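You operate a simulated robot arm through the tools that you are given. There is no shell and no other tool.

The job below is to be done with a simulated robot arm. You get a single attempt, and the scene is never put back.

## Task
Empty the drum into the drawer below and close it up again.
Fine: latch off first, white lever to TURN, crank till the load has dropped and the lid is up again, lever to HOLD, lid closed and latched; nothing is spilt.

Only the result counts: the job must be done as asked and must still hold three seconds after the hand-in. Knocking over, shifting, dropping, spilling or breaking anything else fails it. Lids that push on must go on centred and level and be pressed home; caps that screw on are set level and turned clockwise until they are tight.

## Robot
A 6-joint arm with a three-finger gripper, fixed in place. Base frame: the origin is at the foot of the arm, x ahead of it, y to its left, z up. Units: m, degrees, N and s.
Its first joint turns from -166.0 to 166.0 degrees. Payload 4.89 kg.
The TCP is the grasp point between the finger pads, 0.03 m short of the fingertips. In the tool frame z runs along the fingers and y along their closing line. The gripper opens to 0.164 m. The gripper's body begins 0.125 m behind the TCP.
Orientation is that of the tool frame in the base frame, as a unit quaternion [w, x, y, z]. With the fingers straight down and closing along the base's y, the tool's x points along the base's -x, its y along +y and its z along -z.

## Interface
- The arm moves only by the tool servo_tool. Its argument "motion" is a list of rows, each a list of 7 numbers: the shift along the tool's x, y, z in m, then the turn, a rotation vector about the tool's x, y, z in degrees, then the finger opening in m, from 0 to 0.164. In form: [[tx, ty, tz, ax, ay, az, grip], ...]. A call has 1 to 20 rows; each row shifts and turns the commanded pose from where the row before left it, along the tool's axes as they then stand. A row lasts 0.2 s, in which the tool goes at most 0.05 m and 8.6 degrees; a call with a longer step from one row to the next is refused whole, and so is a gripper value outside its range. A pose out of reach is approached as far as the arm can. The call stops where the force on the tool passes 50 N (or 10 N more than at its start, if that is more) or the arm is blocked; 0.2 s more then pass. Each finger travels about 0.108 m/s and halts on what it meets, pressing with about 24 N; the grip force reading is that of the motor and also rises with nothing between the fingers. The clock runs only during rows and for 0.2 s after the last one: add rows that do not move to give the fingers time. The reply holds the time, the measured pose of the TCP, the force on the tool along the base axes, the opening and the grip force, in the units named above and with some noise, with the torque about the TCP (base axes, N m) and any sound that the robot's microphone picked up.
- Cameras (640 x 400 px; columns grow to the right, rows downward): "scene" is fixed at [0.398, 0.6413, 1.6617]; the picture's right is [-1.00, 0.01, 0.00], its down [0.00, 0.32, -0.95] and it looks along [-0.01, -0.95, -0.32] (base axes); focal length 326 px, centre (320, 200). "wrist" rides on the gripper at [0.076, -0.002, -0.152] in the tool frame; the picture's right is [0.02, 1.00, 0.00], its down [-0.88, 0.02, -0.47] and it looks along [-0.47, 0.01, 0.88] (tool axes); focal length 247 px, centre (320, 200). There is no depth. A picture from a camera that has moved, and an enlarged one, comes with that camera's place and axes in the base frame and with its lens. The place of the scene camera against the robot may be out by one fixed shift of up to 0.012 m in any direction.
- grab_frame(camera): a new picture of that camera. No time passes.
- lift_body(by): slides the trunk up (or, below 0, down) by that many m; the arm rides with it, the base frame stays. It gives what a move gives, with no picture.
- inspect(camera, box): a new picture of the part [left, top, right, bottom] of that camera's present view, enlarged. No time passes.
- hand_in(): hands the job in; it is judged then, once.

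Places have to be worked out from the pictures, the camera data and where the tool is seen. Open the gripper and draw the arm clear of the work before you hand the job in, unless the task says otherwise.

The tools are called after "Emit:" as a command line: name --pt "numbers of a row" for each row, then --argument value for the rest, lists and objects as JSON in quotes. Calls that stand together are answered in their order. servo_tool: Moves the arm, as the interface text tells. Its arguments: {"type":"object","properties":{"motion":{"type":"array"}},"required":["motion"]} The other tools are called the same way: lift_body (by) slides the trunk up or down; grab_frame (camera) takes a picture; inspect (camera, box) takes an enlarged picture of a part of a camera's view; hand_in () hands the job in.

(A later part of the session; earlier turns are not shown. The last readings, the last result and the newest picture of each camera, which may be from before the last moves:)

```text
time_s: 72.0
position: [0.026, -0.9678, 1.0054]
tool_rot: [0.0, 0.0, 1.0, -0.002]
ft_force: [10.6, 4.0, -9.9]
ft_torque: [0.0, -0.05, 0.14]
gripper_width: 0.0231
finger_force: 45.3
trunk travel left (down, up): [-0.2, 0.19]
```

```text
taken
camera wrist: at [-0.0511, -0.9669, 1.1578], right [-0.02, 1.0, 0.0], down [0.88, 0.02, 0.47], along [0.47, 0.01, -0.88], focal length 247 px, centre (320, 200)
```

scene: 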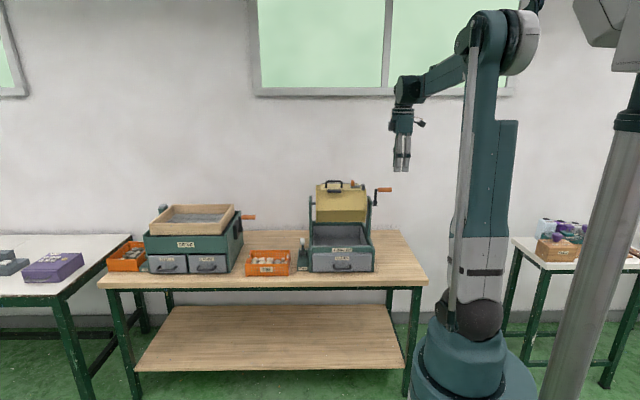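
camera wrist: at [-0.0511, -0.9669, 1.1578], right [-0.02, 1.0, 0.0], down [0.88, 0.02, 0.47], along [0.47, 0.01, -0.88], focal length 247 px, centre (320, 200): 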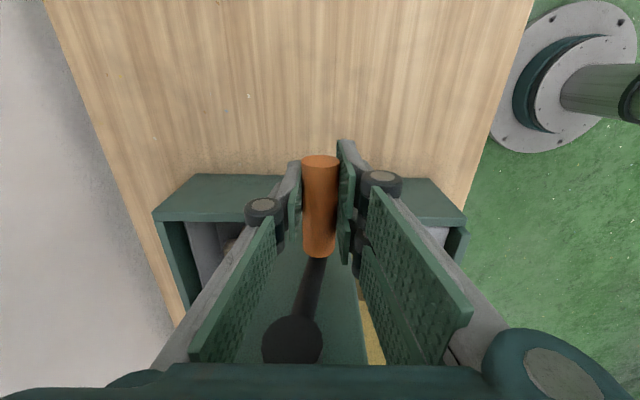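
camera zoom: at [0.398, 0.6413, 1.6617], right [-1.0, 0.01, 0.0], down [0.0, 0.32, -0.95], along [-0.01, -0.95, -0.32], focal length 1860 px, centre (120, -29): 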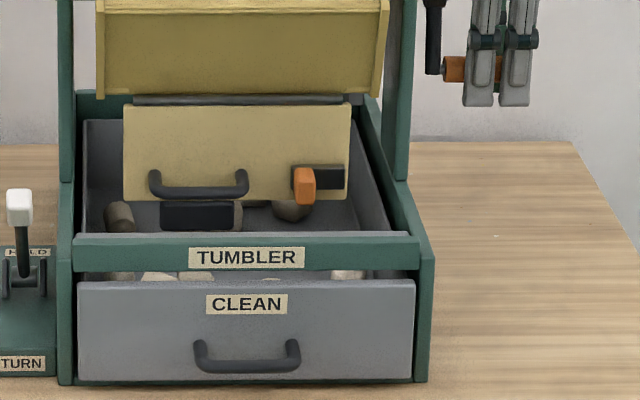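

Everything has come down and the lid hangs freely. Now I turn the crank back the same way so that the lid falls shut by itself; first to 135°.

Emit:
servo_tool --pt "-0.0006 0.00644 -0.00143 0 0 0 0.015" --pt "0 0.00629 -0.00198 0 0 0 0.015" --pt "0 0.00609 -0.00252 0 0 0 0.015" --pt "0 0.00585 -0.00305 0 0 0 0.015" --pt "0 0.00556 -0.00354 0 0 0 0.015" --pt "0 0.00524 -0.00402 0 0 0 0.015" --pt "0 0.00486 -0.00445 0 0 0 0.015" --pt "0 0 0 0 0 0 0.015"

Emit:
inspect --camera "scene" --box '[300, 150, 420, 280]'

```text
time_s: 73.8
position: [0.0263, -0.9264, 1.0268]
tool_rot: [0.0, 0.001, 1.0, 0.0]
ft_force: [3.0, 21.5, -22.4]
ft_torque: [-0.05, 0.41, 0.23]
gripper_width: 0.0232
finger_force: 44.7
trunk travel left (down, up): [-0.2, 0.19]
```

```text
3.08 times, centred on (360, 215) of scene
camera zoom: at [0.398, 0.6413, 1.6617], right [-1.0, 0.01, 0.0], down [0.0, 0.32, -0.95], along [-0.01, -0.95, -0.32], focal length 1002 px, centre (197, 154)
```

zoom: 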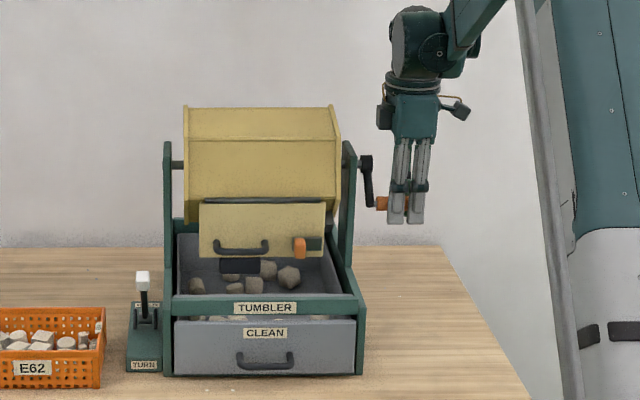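

Outward force of about 31 N again near 135°: the grip rides a little further out here. I widen the arc slightly and continue to 110°.

Emit:
servo_tool --pt "0 0.0053 -0.0041 0 0 0 0.015" --pt "0 0.0039 -0.0054 0 0 0 0.015" --pt "0 0.0034 -0.0057 0 0 0 0.015" --pt "0 0.0027 -0.0061 0 0 0 0.015" --pt "0 0.00225 -0.0062 0 0 0 0.015" --pt "0 0 0 0 0 0 0.015"

Emit:
inspect --camera "scene" --box '[300, 150, 420, 280]'

```text
time_s: 75.2
position: [0.0258, -0.9083, 1.0545]
tool_rot: [0.001, 0.001, 1.0, -0.002]
ft_force: [4.3, 19.5, -6.0]
ft_torque: [-0.05, -0.2, 0.21]
gripper_width: 0.0235
finger_force: 45.6
trunk travel left (down, up): [-0.2, 0.19]
```

```text
3.08 times, centred on (360, 215) of scene
camera zoom: at [0.398, 0.6413, 1.6617], right [-1.0, 0.01, 0.0], down [0.0, 0.32, -0.95], along [-0.01, -0.95, -0.32], focal length 1002 px, centre (197, 154)
```

zoom: 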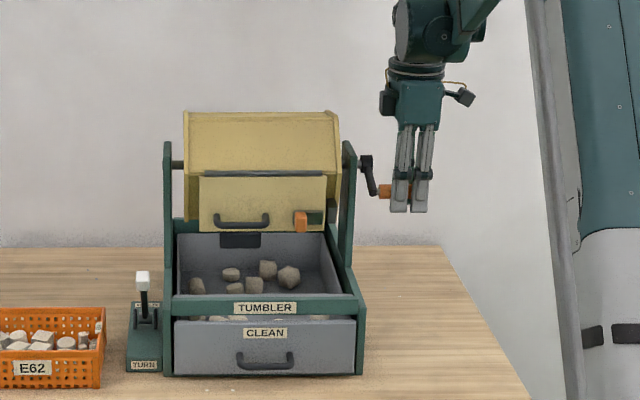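

The lid swings towards the opening as intended. I continue to 90° with a slightly larger arc.

Emit:
servo_tool --pt "0 0.0027 -0.0061 0 0 0 0.015" --pt "0 0.00144 -0.0065 0 0 0 0.015" --pt "0 0.0009 -0.0066 0 0 0 0.015" --pt "0 0.0003 -0.0067 0 0 0 0.015" --pt "0 0 0 0 0 0 0.015"

Emit:
inspect --camera "scene" --box '[300, 150, 420, 280]'

```text
time_s: 76.4
position: [0.0251, -0.9046, 1.0801]
tool_rot: [0.002, 0.001, 1.0, -0.002]
ft_force: [8.2, -4.3, 0.4]
ft_torque: [0.02, -0.16, 0.18]
gripper_width: 0.023
finger_force: 44.6
trunk travel left (down, up): [-0.2, 0.19]
```

```text
3.08 times, centred on (360, 215) of scene
camera zoom: at [0.398, 0.6413, 1.6617], right [-1.0, 0.01, 0.0], down [0.0, 0.32, -0.95], along [-0.01, -0.95, -0.32], focal length 1002 px, centre (197, 154)
```

zoom: 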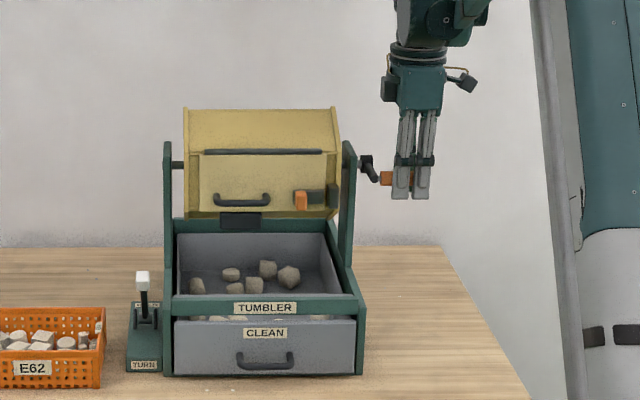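

The lid is shut again at 90° and forces are small. I continue back to 60°.

Emit:
servo_tool --pt "-0.0004 -0.0002 -0.0067 0 0 0 0.015" --pt "0 -0.00087 -0.0066 0 0 0 0.015" --pt "0 -0.00145 -0.0065 0 0 0 0.015" --pt "0 -0.002 -0.0064 0 0 0 0.015" --pt "0 -0.0026 -0.0062 0 0 0 0.015" --pt "0 -0.0031 -0.0059 0 0 0 0.015" --pt "0 0 0 0 0 0 0.015"

Emit:
inspect --camera "scene" --box '[300, 150, 420, 280]'

```text
time_s: 78.0
position: [0.0255, -0.9163, 1.1172]
tool_rot: [0.002, 0.001, 1.0, -0.002]
ft_force: [-2.9, -16.6, -13.2]
ft_torque: [0.06, 0.62, 0.23]
gripper_width: 0.0234
finger_force: 45.1
trunk travel left (down, up): [-0.2, 0.19]
```

```text
3.08 times, centred on (360, 215) of scene
camera zoom: at [0.398, 0.6413, 1.6617], right [-1.0, 0.01, 0.0], down [0.0, 0.32, -0.95], along [-0.01, -0.95, -0.32], focal length 1002 px, centre (197, 154)
```

zoom: 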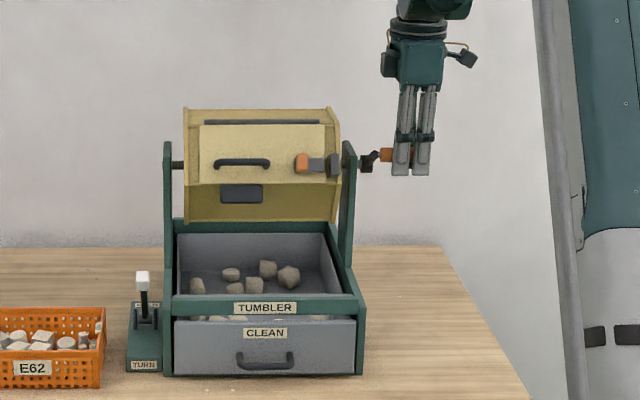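

I'm about 1 mm outside (21 N inward); I shrink the arc to R 0.0753 and continue to 35°.

Emit:
servo_tool --pt "0 -0.0046 -0.0049 0 0 0 0.015" --pt "0 -0.004 -0.0052 0 0 0 0.015" --pt "0 -0.0044 -0.00485 0 0 0 0.015" --pt "0 -0.00485 -0.0044 0 0 0 0.015" --pt "0 -0.0052 -0.004 0 0 0 0.015" --pt "0 0 0 0 0 0 0.015"

Emit:
inspect --camera "scene" --box '[300, 150, 420, 280]'

```text
time_s: 79.4
position: [0.026, -0.9375, 1.1414]
tool_rot: [0.001, 0.001, 1.0, -0.001]
ft_force: [-4.3, -3.4, -9.8]
ft_torque: [0.01, -0.18, 0.24]
gripper_width: 0.0232
finger_force: 44.8
trunk travel left (down, up): [-0.2, 0.19]
```

```text
3.08 times, centred on (360, 215) of scene
camera zoom: at [0.398, 0.6413, 1.6617], right [-1.0, 0.01, 0.0], down [0.0, 0.32, -0.95], along [-0.01, -0.95, -0.32], focal length 1002 px, centre (197, 154)
```

zoom: 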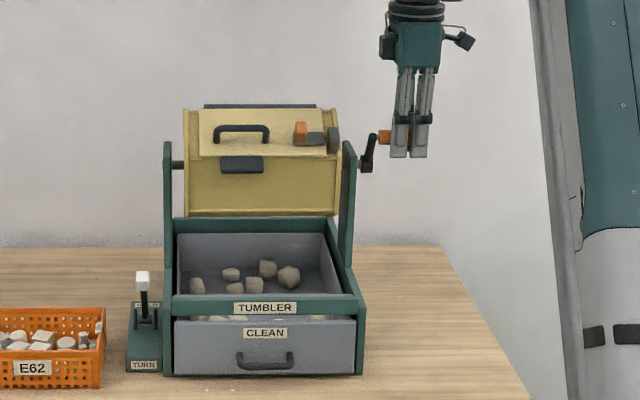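

Forces are small. I bring the crank back to its starting place straight up (commanded y -0.977).

Emit:
servo_tool --pt "0 -0.0055 -0.0035 0 0 0 0.015" --pt "0 -0.0058 -0.003 0 0 0 0.015" --pt "0 -0.0061 -0.0025 0 0 0 0.015" --pt "0 -0.0063 -0.002 0 0 0 0.015" --pt "0 -0.0064 -0.0014 0 0 0 0.015" --pt "0 -0.0065 -0.0009 0 0 0 0.015" --pt "0 -0.0046 -0.0003 0 0 0 0.015" --pt "0 0 0 0 0 0 0.015"

Emit:
inspect --camera "scene" --box '[300, 150, 420, 280]'

Emit:
grab_frame --camera "wrist"

```text
time_s: 81.2
position: [0.0257, -0.9791, 1.1536]
tool_rot: [0.001, 0.001, 1.0, -0.001]
ft_force: [-6.8, 2.4, -24.6]
ft_torque: [0.02, 0.06, 0.26]
gripper_width: 0.0233
finger_force: 44.9
trunk travel left (down, up): [-0.2, 0.19]
```

```text
3.08 times, centred on (360, 215) of scene
camera zoom: at [0.398, 0.6413, 1.6617], right [-1.0, 0.01, 0.0], down [0.0, 0.32, -0.95], along [-0.01, -0.95, -0.32], focal length 1002 px, centre (197, 154)
```

zoom: 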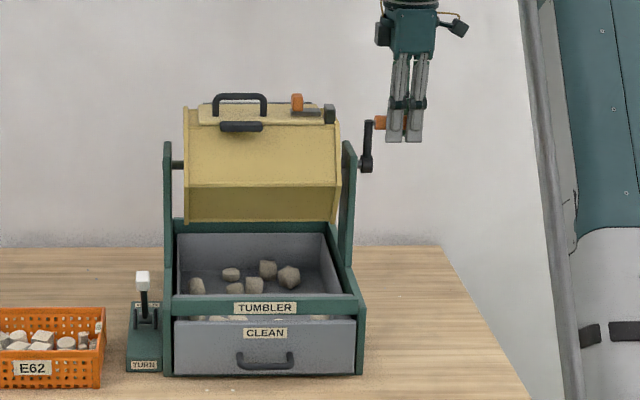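

```text
taken
camera wrist: at [-0.0511, -0.9793, 1.3069], right [-0.02, 1.0, 0.0], down [0.88, 0.02, 0.47], along [0.47, 0.01, -0.88], focal length 247 px, centre (320, 200)
```

wrist: 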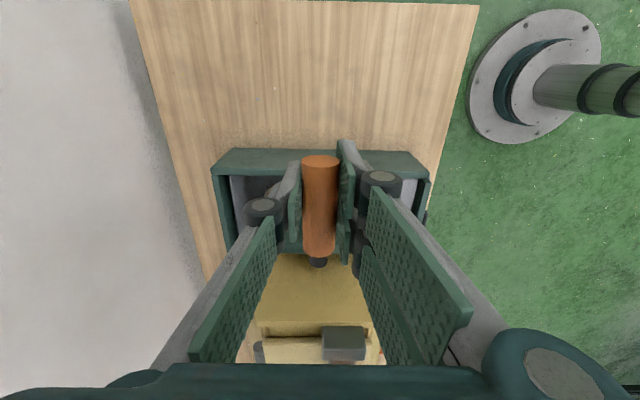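

The drum is upright with the lid resting shut, and the crank is back at its starting angle within a fraction of a degree. I ease the vertical force, open the fingers and rise, then check that the drum stays.

Emit:
servo_tool --pt "0 0 0.0008 0 0 0 0.015" --pt "0 0 0 0 0 0 0.03" --pt "0 0 0 0 0 0 0.05" --pt "0 0 0 0 0 0 0.06" --pt "0 0 -0.04 0 0 0 0.06" --pt "0 0 -0.04 0 0 0 0.06" --pt "0 0 -0.04 0 0 0 0.06" --pt "0 0 -0.04 0 0 0 0.06" --pt "0 0 -0.04 0 0 0 0.06" --pt "0 0 0 0 0 0 0.06"

Emit:
inspect --camera "scene" --box '[300, 150, 420, 280]'

Emit:
inspect --camera "scene" --box '[310, 170, 400, 235]'

Emit:
grab_frame --camera "wrist"

```text
time_s: 83.4
position: [0.0266, -0.9793, 1.3547]
tool_rot: [0.001, 0.001, 1.0, -0.001]
ft_force: [-0.6, 0.4, 0.8]
ft_torque: [-0.06, -0.02, 0.02]
gripper_width: 0.06
finger_force: 0.0
trunk travel left (down, up): [-0.2, 0.19]
```

```text
3.08 times, centred on (360, 215) of scene
camera zoom: at [0.398, 0.6413, 1.6617], right [-1.0, 0.01, 0.0], down [0.0, 0.32, -0.95], along [-0.01, -0.95, -0.32], focal length 1002 px, centre (197, 154)
```

zoom: 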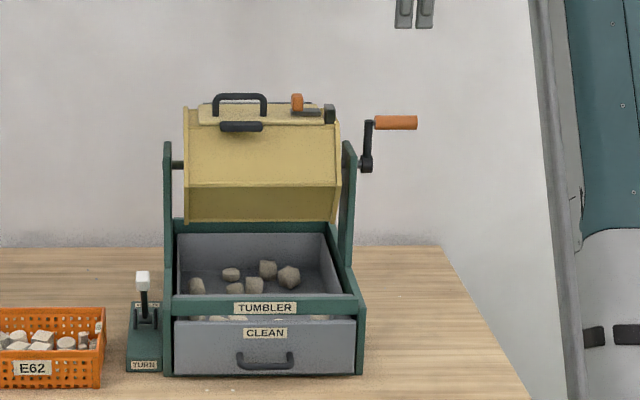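

```text
6.15 times, centred on (355, 202) of scene
camera zoom: at [0.398, 0.6413, 1.6617], right [-1.0, 0.01, 0.0], down [0.0, 0.32, -0.95], along [-0.01, -0.95, -0.32], focal length 2003 px, centre (105, 185)
```

zoom: 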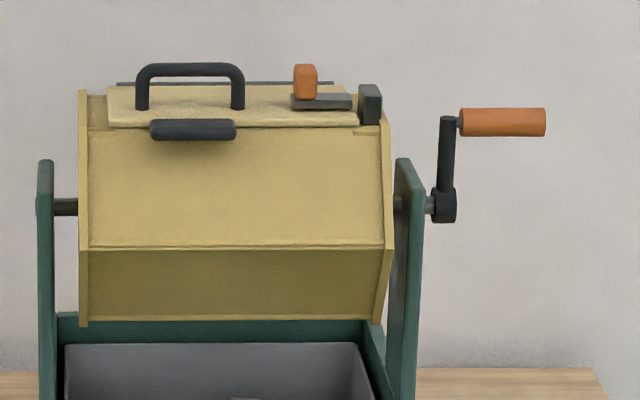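

```text
taken
camera wrist: at [-0.0504, -0.9793, 1.507], right [-0.02, 1.0, 0.0], down [0.88, 0.02, 0.47], along [0.47, 0.01, -0.88], focal length 247 px, centre (320, 200)
```

wrist: 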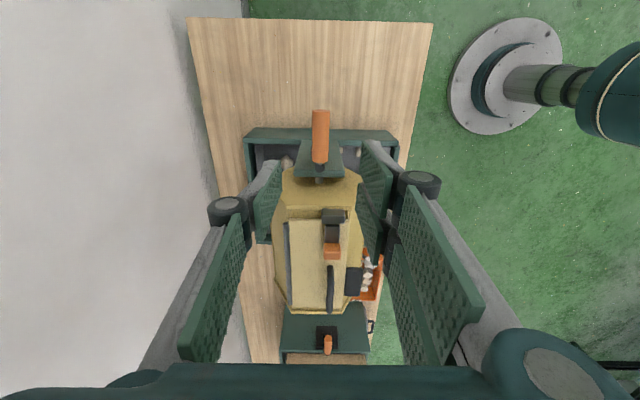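

The drum, lid and crank look exactly as at the start and hold still, with the stones in the drawer. Next I set the lever back to HOLD: I back off, turn the tool by 180° again and go over the lever.

Emit:
servo_tool --pt "0 0.0433 0 0 0 0 0.08" --pt "0 0.0433 0 0 0 0 0.08" --pt "0 0.0433 0 0 0 0 0.08" --pt "0 0.0433 0 0 0 0 0.08" --pt "0 0.0433 0 0 0 0 0.08" --pt "0 0.0433 0 0 0 0 0.08" --pt "-0.048 0 0 0 0 0 0.08" --pt "-0.048 0 0 0 0 0 0.08" --pt "-0.048 0 0 0 0 0 0.08" --pt "-0.048 0 0 0 0 0 0.08" --pt "-0.048 0 0 0 0 0 0.08" --pt "-0.048 0 0 0 0 0 0.08" --pt "0 0 0 0 0 0 0.08"

Emit:
servo_tool --pt "0 0 0 0 0 8.5 0.08" --pt "0 0 0 0 0 8.5 0.08" --pt "0 0 0 0 0 8.5 0.08" --pt "0 0 0 0 0 8.5 0.08" --pt "0 0 0 0 0 8.5 0.08" --pt "0 0 0 0 0 8.5 0.08" --pt "0 0 0 0 0 8.5 0.08" --pt "0 0 0 0 0 8.5 0.08" --pt "0 0 0 0 0 8.5 0.08" --pt "0 0 0 0 0 8.5 0.08" --pt "0 0 0 0 0 8.5 0.08" --pt "0 0 0 0 0 8.5 0.08" --pt "0 0 0 0 0 8.5 0.08" --pt "0 0 0 0 0 8.5 0.08" --pt "0 0 0 0 0 8.5 0.08" --pt "0 0 0 0 0 8.5 0.08" --pt "0 0 0 0 0 8.5 0.08" --pt "0 0 0 0 0 8.5 0.08" --pt "0 0 0 0 0 8.5 0.08" --pt "0 0 0 0 0 8.5 0.08"

Emit:
servo_tool --pt "0 0 0 0 0 5 0.08" --pt "0 0 0 0 0 5 0.08" --pt "0.048 0 0 0 0 0 0.08" --pt "0.048 0 0 0 0 0 0.08" --pt "0.048 0 0 0 0 0 0.08" --pt "0 0 0 0 -7 0 0.08" --pt "0 0 0 0 -7 0 0.08" --pt "0 0 0 0 -7 0 0.08" --pt "0 0 0 0 0 0 0.08"

Emit:
grab_frame --camera "wrist"

Emit:
grab_frame --camera "scene"

```text
time_s: 86.2
position: [0.3148, -0.7178, 1.3526]
tool_rot: [-0.001, 0.001, 1.0, -0.002]
ft_force: [0.9, -1.1, -1.3]
ft_torque: [0.08, 0.17, 0.06]
gripper_width: 0.0801
finger_force: 0.1
trunk travel left (down, up): [-0.2, 0.19]
```

```text
time_s: 90.4
position: [0.3152, -0.7197, 1.3538]
tool_rot: [0.002, 0.996, 0.086, 0.0]
ft_force: [0.6, 0.1, -0.3]
ft_torque: [-0.03, -0.03, 0.0]
gripper_width: 0.08
finger_force: 0.1
trunk travel left (down, up): [-0.2, 0.19]
```

```text
time_s: 92.4
position: [0.4593, -0.7176, 1.3541]
tool_rot: [0.002, 0.983, 0.0, -0.182]
ft_force: [0.7, -0.4, -0.2]
ft_torque: [0.0, 0.16, -0.03]
gripper_width: 0.0799
finger_force: 0.0
trunk travel left (down, up): [-0.2, 0.19]
```

```text
taken
camera wrist: at [0.5845, -0.7144, 1.4689], right [0.02, -1.0, 0.0], down [-0.65, -0.02, 0.76], along [-0.76, -0.01, -0.65], focal length 247 px, centre (320, 200)
```

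wrist: 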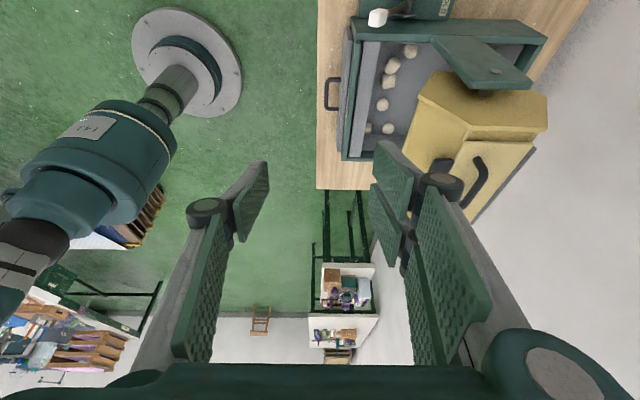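

```text
taken
```

scene: 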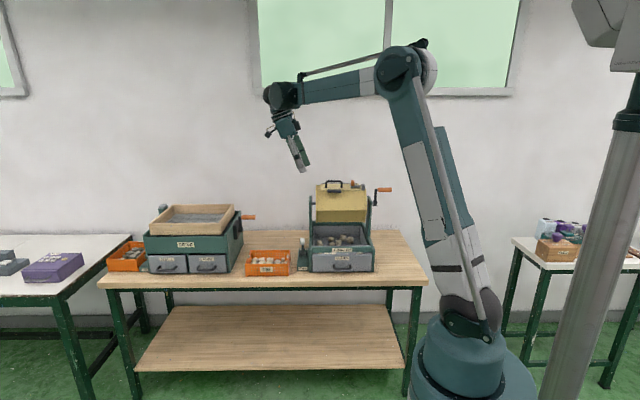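

All visible stones lie inside the drawer. I move over the lever (leaning forward at TURN) and down to just above it.

Emit:
servo_tool --pt "0.0154 0.0124 0.0335 0 0 0 0.08" --pt "0.0154 0.0124 0.0335 0 0 0 0.08" --pt "0.0154 0.0124 0.0335 0 0 0 0.08" --pt "0.0154 0.0124 0.0335 0 0 0 0.08" --pt "0.0154 0.0124 0.0335 0 0 0 0.08" --pt "0.0154 0.0124 0.0335 0 0 0 0.08" --pt "0.0154 0.0124 0.0335 0 0 0 0.08" --pt "0.0154 0.0124 0.0335 0 0 0 0.08" --pt "0 0 0 0 0 0 0.08"

Emit:
grab_frame --camera "wrist"

```text
time_s: 94.4
position: [0.4779, -0.821, 1.058]
tool_rot: [0.002, 0.983, 0.0, -0.181]
ft_force: [0.9, -0.5, -0.5]
ft_torque: [0.1, 0.08, -0.05]
gripper_width: 0.0799
finger_force: 0.0
trunk travel left (down, up): [-0.2, 0.19]
```

```text
taken
camera wrist: at [0.6039, -0.8172, 1.1733], right [0.02, -1.0, 0.0], down [-0.65, -0.02, 0.76], along [-0.76, -0.01, -0.65], focal length 247 px, centre (320, 200)
```

wrist: 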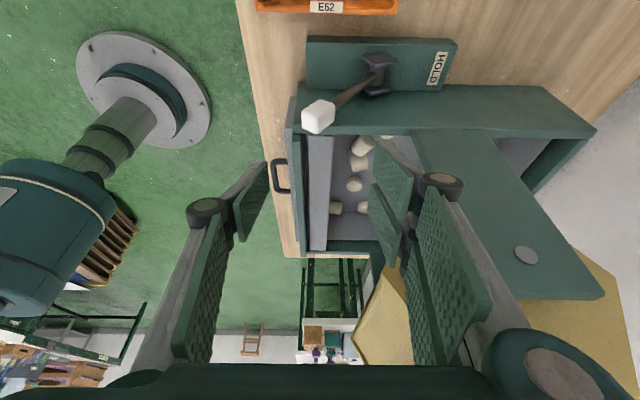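

The white tip lies midway between the fingers. I descend around it.

Emit:
servo_tool --pt "0.0121 0 0.0314 0 0 0 0.08" --pt "0.0121 0 0.0314 0 0 0 0.08" --pt "0.0121 0 0.0314 0 0 0 0.08" --pt "0 0 0 0 0 0 0.08"

Emit:
grab_frame --camera "wrist"

Emit:
inspect --camera "scene" --box '[280, 200, 340, 280]'

```text
time_s: 95.4
position: [0.4792, -0.8194, 0.9592]
tool_rot: [0.002, 0.983, -0.001, -0.182]
ft_force: [0.3, 0.4, 0.5]
ft_torque: [0.05, 0.02, -0.01]
gripper_width: 0.0799
finger_force: 0.1
trunk travel left (down, up): [-0.2, 0.19]
```

```text
taken
camera wrist: at [0.604, -0.8159, 1.0745], right [0.02, -1.0, 0.0], down [-0.65, -0.02, 0.76], along [-0.76, -0.01, -0.65], focal length 247 px, centre (320, 200)
```

wrist: 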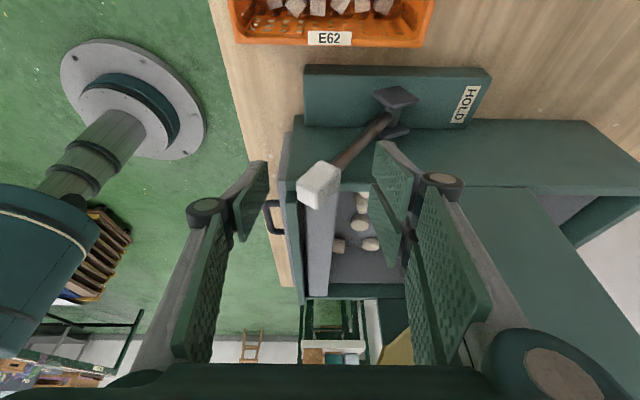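

```text
5.00 times, centred on (310, 240) of scene
camera zoom: at [0.398, 0.6413, 1.6617], right [-1.0, 0.01, 0.0], down [0.0, 0.32, -0.95], along [-0.01, -0.95, -0.32], focal length 1627 px, centre (370, 0)
```

zoom: 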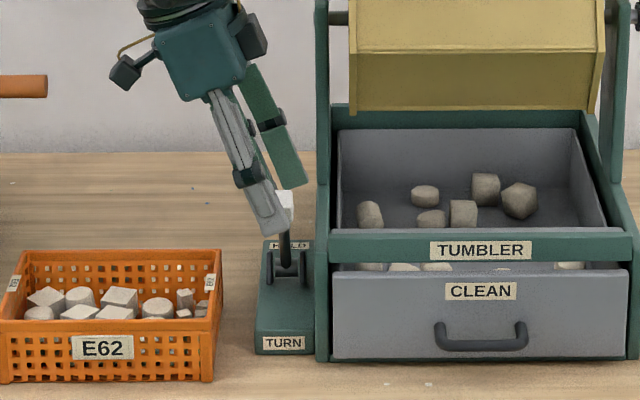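

The fingers straddle the tip. I narrow the cage and push the lever back towards HOLD (-y).

Emit:
servo_tool --pt "0 0 0 0 0 0 0.055" --pt "0 0.01 0 0 0 0 0.05" --pt "0 0.01 0 0 0 0 0.05" --pt "0 0.01 0 0 0 0 0.05" --pt "0 0.01 0 0 0 0 0.05" --pt "0 0.01 0 0 0 0 0.05" --pt "0 0.01 0 0 0 0 0.05" --pt "0 0.01 0 0 0 0 0.05" --pt "0 0.01 0 0 0 0 0.05" --pt "0 0.01 0 0 0 0 0.05" --pt "0 0 0 0 0 0 0.05"

Emit:
grab_frame --camera "wrist"

```text
time_s: 97.8
position: [0.4769, -0.9093, 0.9595]
tool_rot: [0.002, 0.983, -0.001, -0.181]
ft_force: [0.1, 0.1, 0.2]
ft_torque: [0.0, 0.02, 0.0]
gripper_width: 0.0501
finger_force: 0.0
trunk travel left (down, up): [-0.2, 0.19]
```

```text
taken
camera wrist: at [0.6033, -0.9069, 1.0749], right [0.02, -1.0, 0.0], down [-0.65, -0.02, 0.76], along [-0.76, -0.01, -0.65], focal length 247 px, centre (320, 200)
```

wrist: 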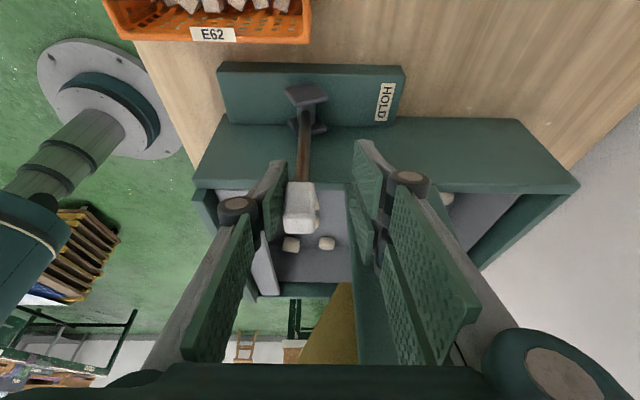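

The lever is about upright now, moved without effort. I keep pushing towards HOLD until it meets its stop.

Emit:
servo_tool --pt "0 0.01 0 0 0 0 0.05" --pt "0 0.01 0 0 0 0 0.05" --pt "0 0.01 0 0 0 0 0.05" --pt "0 0.008 0 0 0 0 0.05" --pt "0 0.006 0 0 0 0 0.05" --pt "0 0 0 0 0 0 0.05"

Emit:
grab_frame --camera "wrist"

Emit:
inspect --camera "scene" --box '[280, 200, 340, 280]'

```text
time_s: 99.2
position: [0.4781, -0.9535, 0.9601]
tool_rot: [0.002, 0.983, -0.001, -0.181]
ft_force: [-0.1, -0.1, 0.0]
ft_torque: [0.01, 0.04, 0.0]
gripper_width: 0.0498
finger_force: 0.1
trunk travel left (down, up): [-0.2, 0.19]
```

```text
taken
camera wrist: at [0.6033, -0.9504, 1.0749], right [0.02, -1.0, 0.0], down [-0.65, -0.02, 0.76], along [-0.76, -0.01, -0.65], focal length 247 px, centre (320, 200)
```

wrist: 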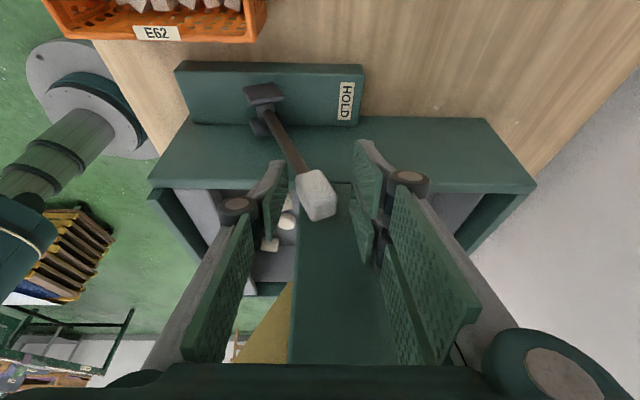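

```text
5.00 times, centred on (310, 240) of scene
camera zoom: at [0.398, 0.6413, 1.6617], right [-1.0, 0.01, 0.0], down [0.0, 0.32, -0.95], along [-0.01, -0.95, -0.32], focal length 1627 px, centre (370, 0)
```

zoom: 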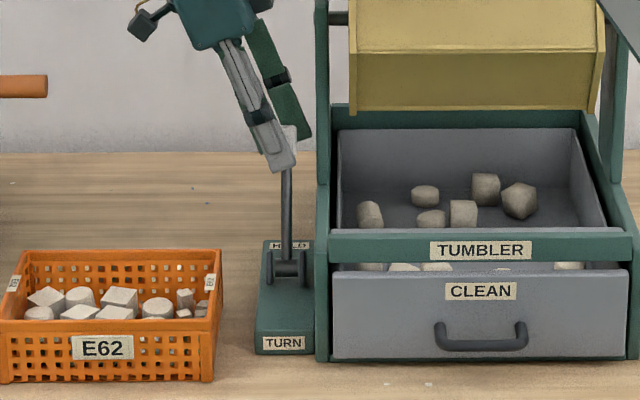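

The lever has snapped over to HOLD and rests free between the fingers, as at the start. I nudge it a few millimetres more to be sure it is fully home.

Emit:
servo_tool --pt "0 0.003 0 0 0 0 0.05" --pt "0 0.003 0 0 0 0 0.05" --pt "0 0.002 0 0 0 0 0.05" --pt "0 0.002 0 0 0 0 0.05" --pt "0 0 0 0 0 0 0.05"

Emit:
grab_frame --camera "wrist"

```text
time_s: 100.4
position: [0.4771, -0.9633, 0.9592]
tool_rot: [0.001, 0.983, 0.0, -0.181]
ft_force: [0.6, 17.5, -6.8]
ft_torque: [0.09, -0.14, -0.31]
gripper_width: 0.0569
finger_force: 8.4
trunk travel left (down, up): [-0.2, 0.19]
```

```text
taken
camera wrist: at [0.6036, -0.9596, 1.075], right [0.02, -1.0, 0.0], down [-0.65, -0.02, 0.76], along [-0.76, -0.01, -0.65], focal length 247 px, centre (320, 200)
```

wrist: 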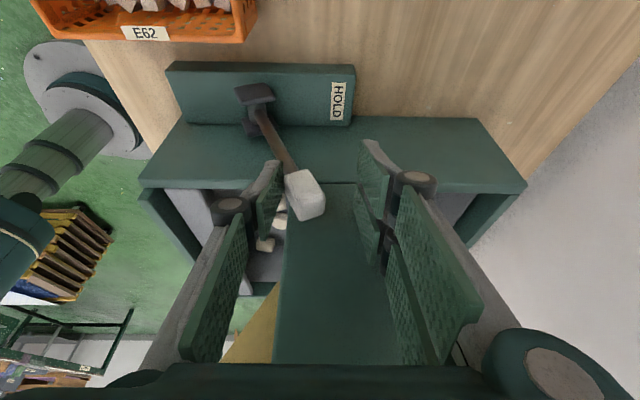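

The lever is against its HOLD stop (17 N). I centre and widen the fingers, then rise clear.

Emit:
servo_tool --pt "0 -0.006 0 0 0 0 0.07" --pt "0 -0.005 0 0 0 0 0.08" --pt "0 0 0 0 0 0 0.08" --pt "-0.0143 0 -0.0374 0 0 0 0.08" --pt "-0.0143 0 -0.0374 0 0 0 0.08" --pt "-0.0143 0 -0.0374 0 0 0 0.08" --pt "-0.0143 0 -0.0374 0 0 0 0.08" --pt "-0.0143 0 -0.0374 0 0 0 0.08" --pt "-0.0143 0 -0.0374 0 0 0 0.08" --pt "-0.0143 0 -0.0374 0 0 0 0.08" --pt "-0.0143 0 -0.0374 0 0 0 0.08" --pt "-0.0143 0 -0.0374 0 0 0 0.08" --pt "-0.0143 0 -0.0374 0 0 0 0.08" --pt "0 0 0 0 0 0 0.08"

Emit:
grab_frame --camera "wrist"

Emit:
inspect --camera "scene" --box '[270, 160, 400, 285]'

```text
time_s: 103.4
position: [0.4762, -0.9513, 1.3601]
tool_rot: [0.001, 0.983, -0.001, -0.181]
ft_force: [-0.7, 0.3, 0.7]
ft_torque: [-0.05, -0.09, 0.06]
gripper_width: 0.08
finger_force: 0.1
trunk travel left (down, up): [-0.2, 0.19]
```

```text
taken
camera wrist: at [0.6022, -0.9481, 1.4745], right [0.02, -1.0, 0.0], down [-0.65, -0.02, 0.76], along [-0.76, -0.01, -0.65], focal length 247 px, centre (320, 200)
```

wrist: 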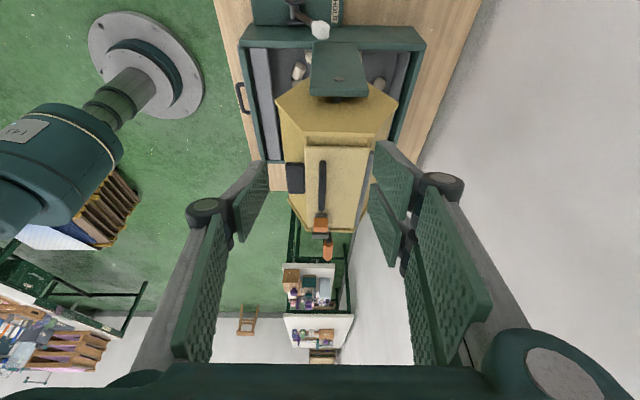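

```text
3.20 times, centred on (335, 222) of scene
camera zoom: at [0.398, 0.6413, 1.6617], right [-1.0, 0.01, 0.0], down [0.0, 0.32, -0.95], along [-0.01, -0.95, -0.32], focal length 1042 px, centre (272, 128)
```

zoom: 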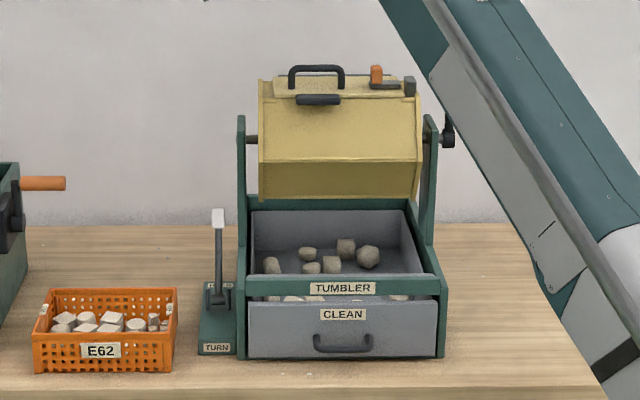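

The lever stands at HOLD as at the start. Before latching I want to verify that the drum is really empty by lifting the lid, so I straighten the tool and go above the lid handle.

Emit:
servo_tool --pt "0 0 0 0 7 0 0.08" --pt "0 0 0 0 7 0 0.08" --pt "0 0 0 0 7 0 0.08" --pt "-0.043 0.002 0 0 0 0 0.07" --pt "-0.043 0.002 0 0 0 0 0.06" --pt "-0.043 0.002 0 0 0 0 0.06" --pt "-0.043 0.002 0 0 0 0 0.06" --pt "0 0 0.03 0 0 0 0.06" --pt "0 0 0 0 0 0 0.06"

Emit:
grab_frame --camera "wrist"

Emit:
inspect --camera "scene" --box '[310, 150, 400, 215]'

```text
time_s: 105.4
position: [0.3071, -0.9576, 1.3303]
tool_rot: [0.002, 1.0, 0.0, 0.001]
ft_force: [0.1, -0.6, 0.5]
ft_torque: [0.02, -0.02, -0.03]
gripper_width: 0.0599
finger_force: 0.0
trunk travel left (down, up): [-0.2, 0.19]
```

```text
taken
camera wrist: at [0.3824, -0.9558, 1.4825], right [0.02, -1.0, 0.0], down [-0.88, -0.02, 0.47], along [-0.47, -0.01, -0.88], focal length 247 px, centre (320, 200)
```

wrist: 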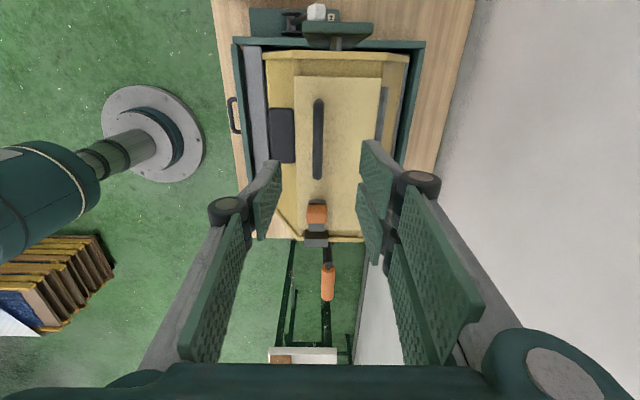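

```text
6.15 times, centred on (355, 182) of scene
camera zoom: at [0.398, 0.6413, 1.6617], right [-1.0, 0.01, 0.0], down [0.0, 0.32, -0.95], along [-0.01, -0.95, -0.32], focal length 2003 px, centre (105, 308)
```

zoom: 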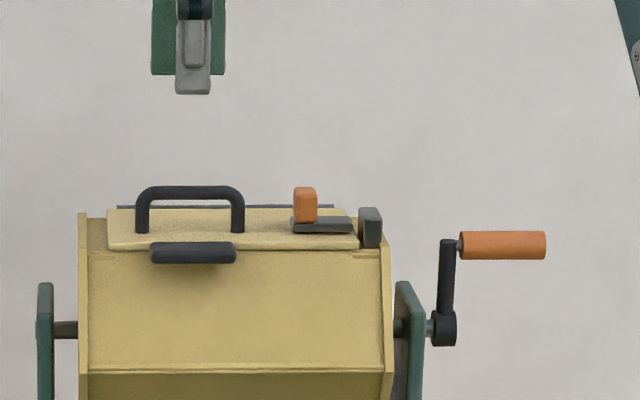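

The lid handle bar is at about (0.310, -0.956, 1.208). I lower the fingers astride the bar, tips 15 mm below it and clear of the lid.

Emit:
servo_tool --pt "0.003 -0.0015 0.035 0 0 0 0.06" --pt "0 0 0.036 0 0 0 0.06" --pt "0 0 0.036 0 0 0 0.06" --pt "0 0 0 0 0 0 0.06"

Emit:
grab_frame --camera "wrist"

Emit:
inspect --camera "scene" --box '[310, 150, 400, 215]'

```text
time_s: 106.4
position: [0.3094, -0.9588, 1.2244]
tool_rot: [0.002, 1.0, -0.001, 0.0]
ft_force: [0.1, 0.4, -0.8]
ft_torque: [0.1, 0.02, 0.01]
gripper_width: 0.0602
finger_force: 0.1
trunk travel left (down, up): [-0.2, 0.19]
```

```text
taken
camera wrist: at [0.3853, -0.9553, 1.3758], right [0.02, -1.0, 0.0], down [-0.88, -0.02, 0.47], along [-0.47, -0.01, -0.88], focal length 247 px, centre (320, 200)
```

wrist: 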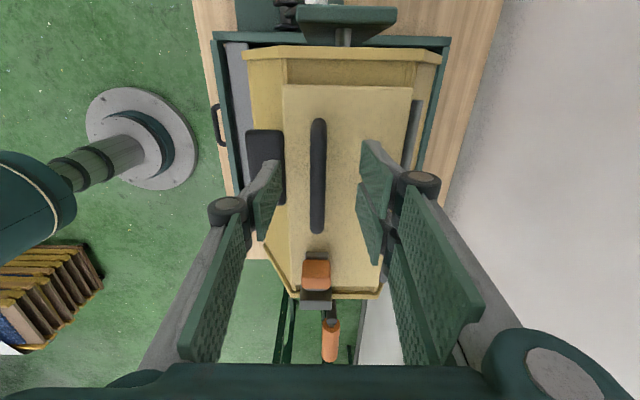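

```text
6.15 times, centred on (355, 182) of scene
camera zoom: at [0.398, 0.6413, 1.6617], right [-1.0, 0.01, 0.0], down [0.0, 0.32, -0.95], along [-0.01, -0.95, -0.32], focal length 2003 px, centre (105, 308)
```

zoom: 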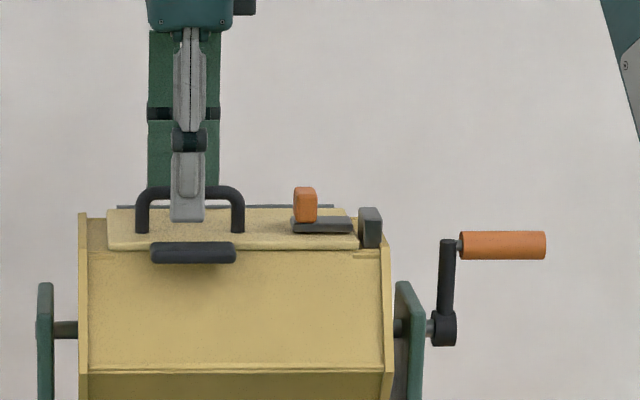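

The bar is between the pads. I close on it.

Emit:
servo_tool --pt "0 0 0 0 0 0 0.03" --pt "0 0 0 0 0 0 0.005" --pt "0 0 0 0 0 0 0.005" --pt "0 0 0 0 0 0 0.005"

Emit:
grab_frame --camera "wrist"

Emit:
inspect --camera "scene" --box '[310, 150, 400, 215]'

```text
time_s: 107.4
position: [0.3096, -0.9582, 1.2244]
tool_rot: [0.002, 1.0, 0.0, 0.002]
ft_force: [0.6, 4.7, 0.7]
ft_torque: [0.08, 0.01, -0.19]
gripper_width: 0.0109
finger_force: 45.4
trunk travel left (down, up): [-0.2, 0.19]
```

```text
taken
camera wrist: at [0.3853, -0.9545, 1.3767], right [0.02, -1.0, 0.0], down [-0.88, -0.02, 0.47], along [-0.47, -0.01, -0.88], focal length 247 px, centre (320, 200)
```

wrist: 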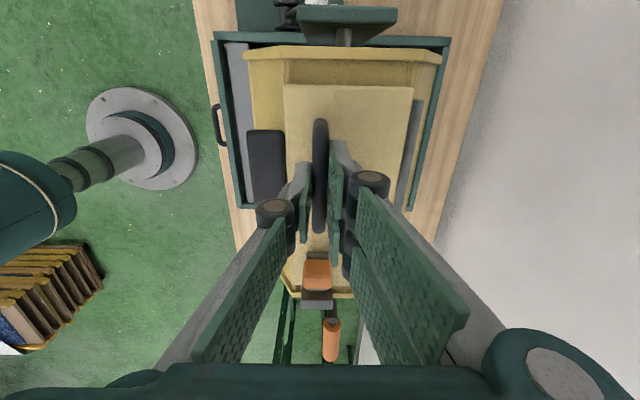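

```text
6.15 times, centred on (355, 182) of scene
camera zoom: at [0.398, 0.6413, 1.6617], right [-1.0, 0.01, 0.0], down [0.0, 0.32, -0.95], along [-0.01, -0.95, -0.32], focal length 2003 px, centre (105, 308)
```

zoom: 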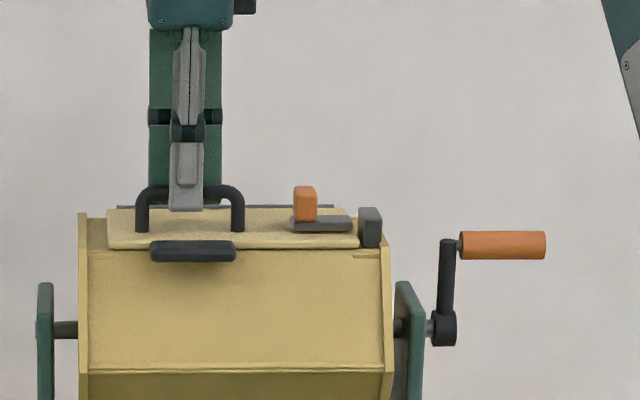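

The bar is gripped (11 mm). I start lifting the lid along its hinge arc (hinge taken at y≈-1.033, z≈1.168), first 10° to check the forces.

Emit:
servo_tool --pt "0 0.0019 -0.0032 0 0 0 0.005" --pt "0 0.0019 -0.0032 0 0 0 0.005" --pt "0 0.0022 -0.003 0 0 0 0.005" --pt "0 0.0022 -0.0031 0 0 0 0.005" --pt "0 0 0 0 0 0 0.005"

Emit:
inspect --camera "scene" --box '[310, 150, 400, 215]'

```text
time_s: 108.6
position: [0.3096, -0.965, 1.2365]
tool_rot: [0.002, 1.0, -0.001, 0.001]
ft_force: [6.5, 2.4, 0.9]
ft_torque: [0.05, -0.07, -0.4]
gripper_width: 0.0111
finger_force: 44.5
trunk travel left (down, up): [-0.2, 0.19]
```

```text
6.15 times, centred on (355, 182) of scene
camera zoom: at [0.398, 0.6413, 1.6617], right [-1.0, 0.01, 0.0], down [0.0, 0.32, -0.95], along [-0.01, -0.95, -0.32], focal length 2003 px, centre (105, 308)
```

zoom: 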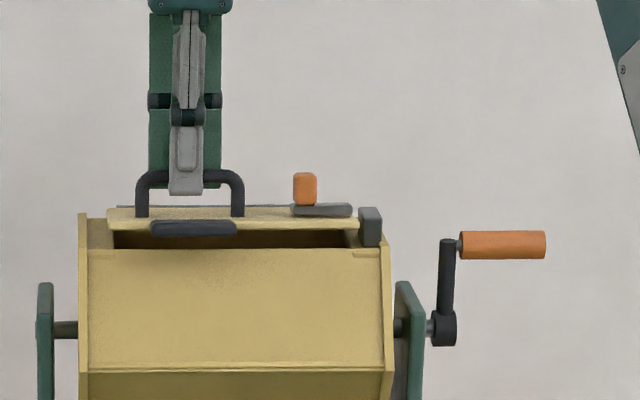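

The lid lifts easily along this arc. I continue to about 40°.

Emit:
servo_tool --pt "0 0.0049 -0.0058 0 0 0 0.005" --pt "0 0.0054 -0.0052 0 0 0 0.005" --pt "0 0.0059 -0.0048 0 0 0 0.005" --pt "0 0 0 0 0 0 0.005"

Emit:
servo_tool --pt "0 0.0062 -0.0042 0 0 0 0.005" --pt "0 0.0066 -0.0037 0 0 0 0.005" --pt "0 0.0069 -0.0031 0 0 0 0.005" --pt "0 0 0 0 0 0 0.005"

Emit:
inspect --camera "scene" --box '[310, 150, 400, 215]'

Emit:
grab_frame --camera "wrist"

```text
time_s: 109.6
position: [0.3085, -0.9811, 1.2519]
tool_rot: [0.001, 1.0, -0.001, 0.002]
ft_force: [6.7, 6.1, 3.3]
ft_torque: [0.1, 0.24, -0.95]
gripper_width: 0.0111
finger_force: 45.0
trunk travel left (down, up): [-0.2, 0.19]
```

```text
time_s: 110.6
position: [0.3087, -1.0002, 1.2618]
tool_rot: [0.002, 1.0, -0.001, 0.001]
ft_force: [3.3, 0.1, -2.0]
ft_torque: [0.04, 0.37, -1.26]
gripper_width: 0.0112
finger_force: 44.7
trunk travel left (down, up): [-0.2, 0.19]
```

```text
6.15 times, centred on (355, 182) of scene
camera zoom: at [0.398, 0.6413, 1.6617], right [-1.0, 0.01, 0.0], down [0.0, 0.32, -0.95], along [-0.01, -0.95, -0.32], focal length 2003 px, centre (105, 308)
```

zoom: 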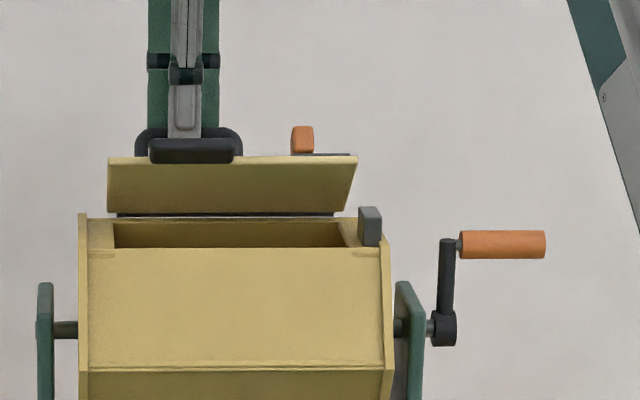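

```text
taken
camera wrist: at [0.385, -0.9977, 1.4144], right [0.02, -1.0, 0.0], down [-0.88, -0.02, 0.47], along [-0.47, -0.01, -0.88], focal length 247 px, centre (320, 200)
```

wrist: 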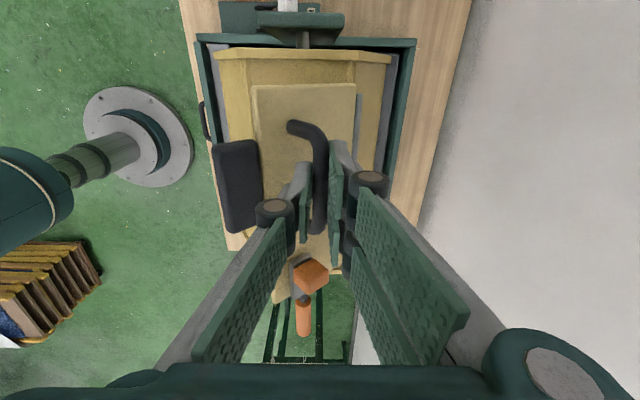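

The lid is up 40° and moves freely; there are narrow ledges at both ends of the opening, so a look inside is worthwhile. I continue to about 75°.

Emit:
servo_tool --pt "0 0.0071 -0.0025 0 0 0 0.005" --pt "0 0.0073 -0.0018 0 0 0 0.005" --pt "0 0.0074 -0.0012 0 0 0 0.005" --pt "0 0.0075 -0.0006 0 0 0 0.005" --pt "0 0 0 0 0 0 0.005"

Emit:
servo_tool --pt "0 0.0076 0.0001 0 0 0 0.005" --pt "0 0.0075 0.0008 0 0 0 0.005" --pt "0 0.0074 0.0014 0 0 0 0.005" --pt "0 0 0 0 0 0 0.005"

Emit:
inspect --camera "scene" --box '[310, 150, 400, 215]'

Emit:
grab_frame --camera "wrist"

```text
time_s: 111.8
position: [0.3094, -1.0294, 1.2676]
tool_rot: [0.002, 1.0, -0.001, 0.001]
ft_force: [5.5, 0.5, 0.1]
ft_torque: [0.01, 0.05, -1.5]
gripper_width: 0.0115
finger_force: 44.7
trunk travel left (down, up): [-0.2, 0.19]
```

```text
time_s: 112.8
position: [0.3089, -1.0527, 1.2666]
tool_rot: [0.002, 1.0, -0.001, 0.0]
ft_force: [2.2, 0.6, -0.6]
ft_torque: [0.04, 0.4, -1.6]
gripper_width: 0.0114
finger_force: 45.2
trunk travel left (down, up): [-0.2, 0.19]
```

```text
6.15 times, centred on (355, 182) of scene
camera zoom: at [0.398, 0.6413, 1.6617], right [-1.0, 0.01, 0.0], down [0.0, 0.32, -0.95], along [-0.01, -0.95, -0.32], focal length 2003 px, centre (105, 308)
```

zoom: 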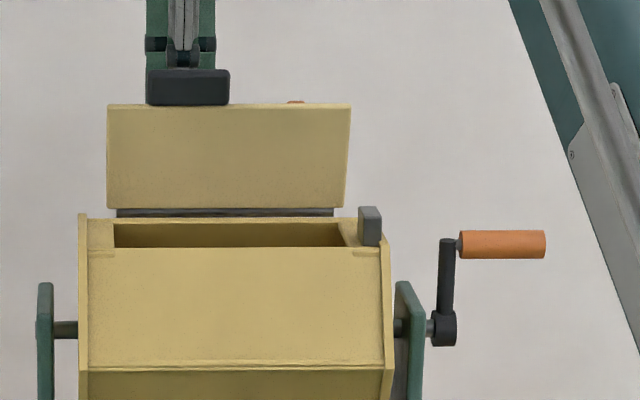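

```text
taken
camera wrist: at [0.3849, -1.05, 1.4184], right [0.02, -1.0, 0.0], down [-0.88, -0.02, 0.47], along [-0.47, -0.01, -0.88], focal length 247 px, centre (320, 200)
```

wrist: 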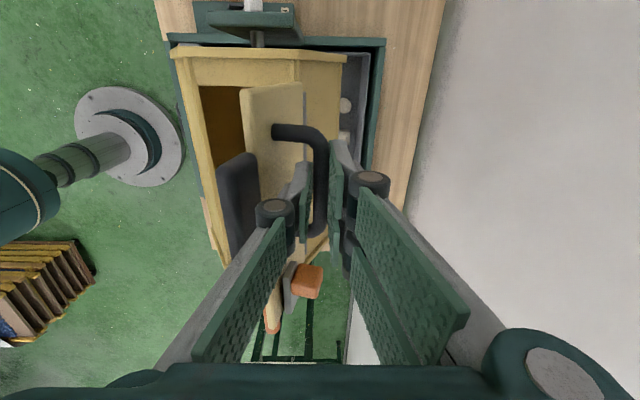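

I can begin to see inside. I go on to about 100° so that the lid no longer hides the interior.

Emit:
servo_tool --pt "0 0.0072 0.0021 0 0 0 0.005" --pt "0 0.0071 0.0027 0 0 0 0.005" --pt "0 0.0068 0.0032 0 0 0 0.005" --pt "0 0.0064 0.0039 0 0 0 0.005" --pt "0 0.0061 0.0044 0 0 0 0.005" --pt "0 0 0 0 0 0 0.005"

Emit:
grab_frame --camera "wrist"

Emit:
inspect --camera "wrist" --box '[100, 40, 340, 280]'

```text
time_s: 113.7
position: [0.3082, -1.0725, 1.2592]
tool_rot: [-0.003, 1.0, -0.001, 0.0]
ft_force: [0.2, 19.7, 5.8]
ft_torque: [1.89, -0.49, -1.81]
gripper_width: 0.0111
finger_force: 44.9
trunk travel left (down, up): [-0.2, 0.19]
stopped in row 4: the force on the tool passed its limit at 57 N (the readings are from after the stop); the commanded pose is now the measured one
```

```text
taken
camera wrist: at [0.3849, -1.0709, 1.4118], right [0.02, -1.0, 0.0], down [-0.88, -0.02, 0.47], along [-0.47, -0.01, -0.88], focal length 247 px, centre (320, 200)
```

wrist: 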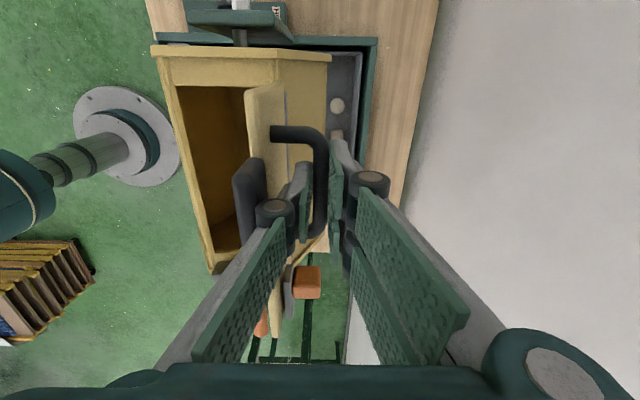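

```text
1.67 times, centred on (220, 160) of wrist
camera zoom: at [0.3849, -1.0709, 1.4118], right [0.02, -1.0, 0.0], down [-0.88, -0.02, 0.47], along [-0.47, -0.01, -0.88], focal length 412 px, centre (487, 267)
```

zoom: 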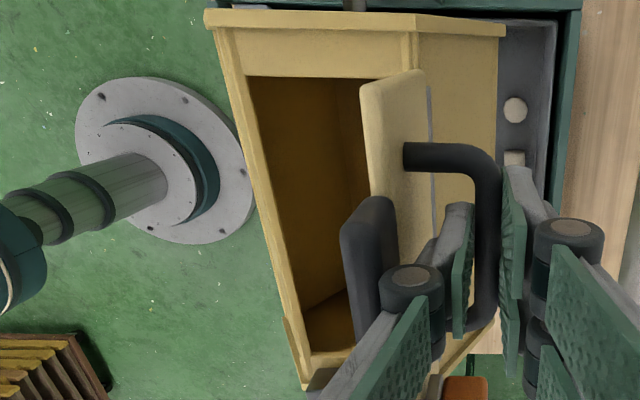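

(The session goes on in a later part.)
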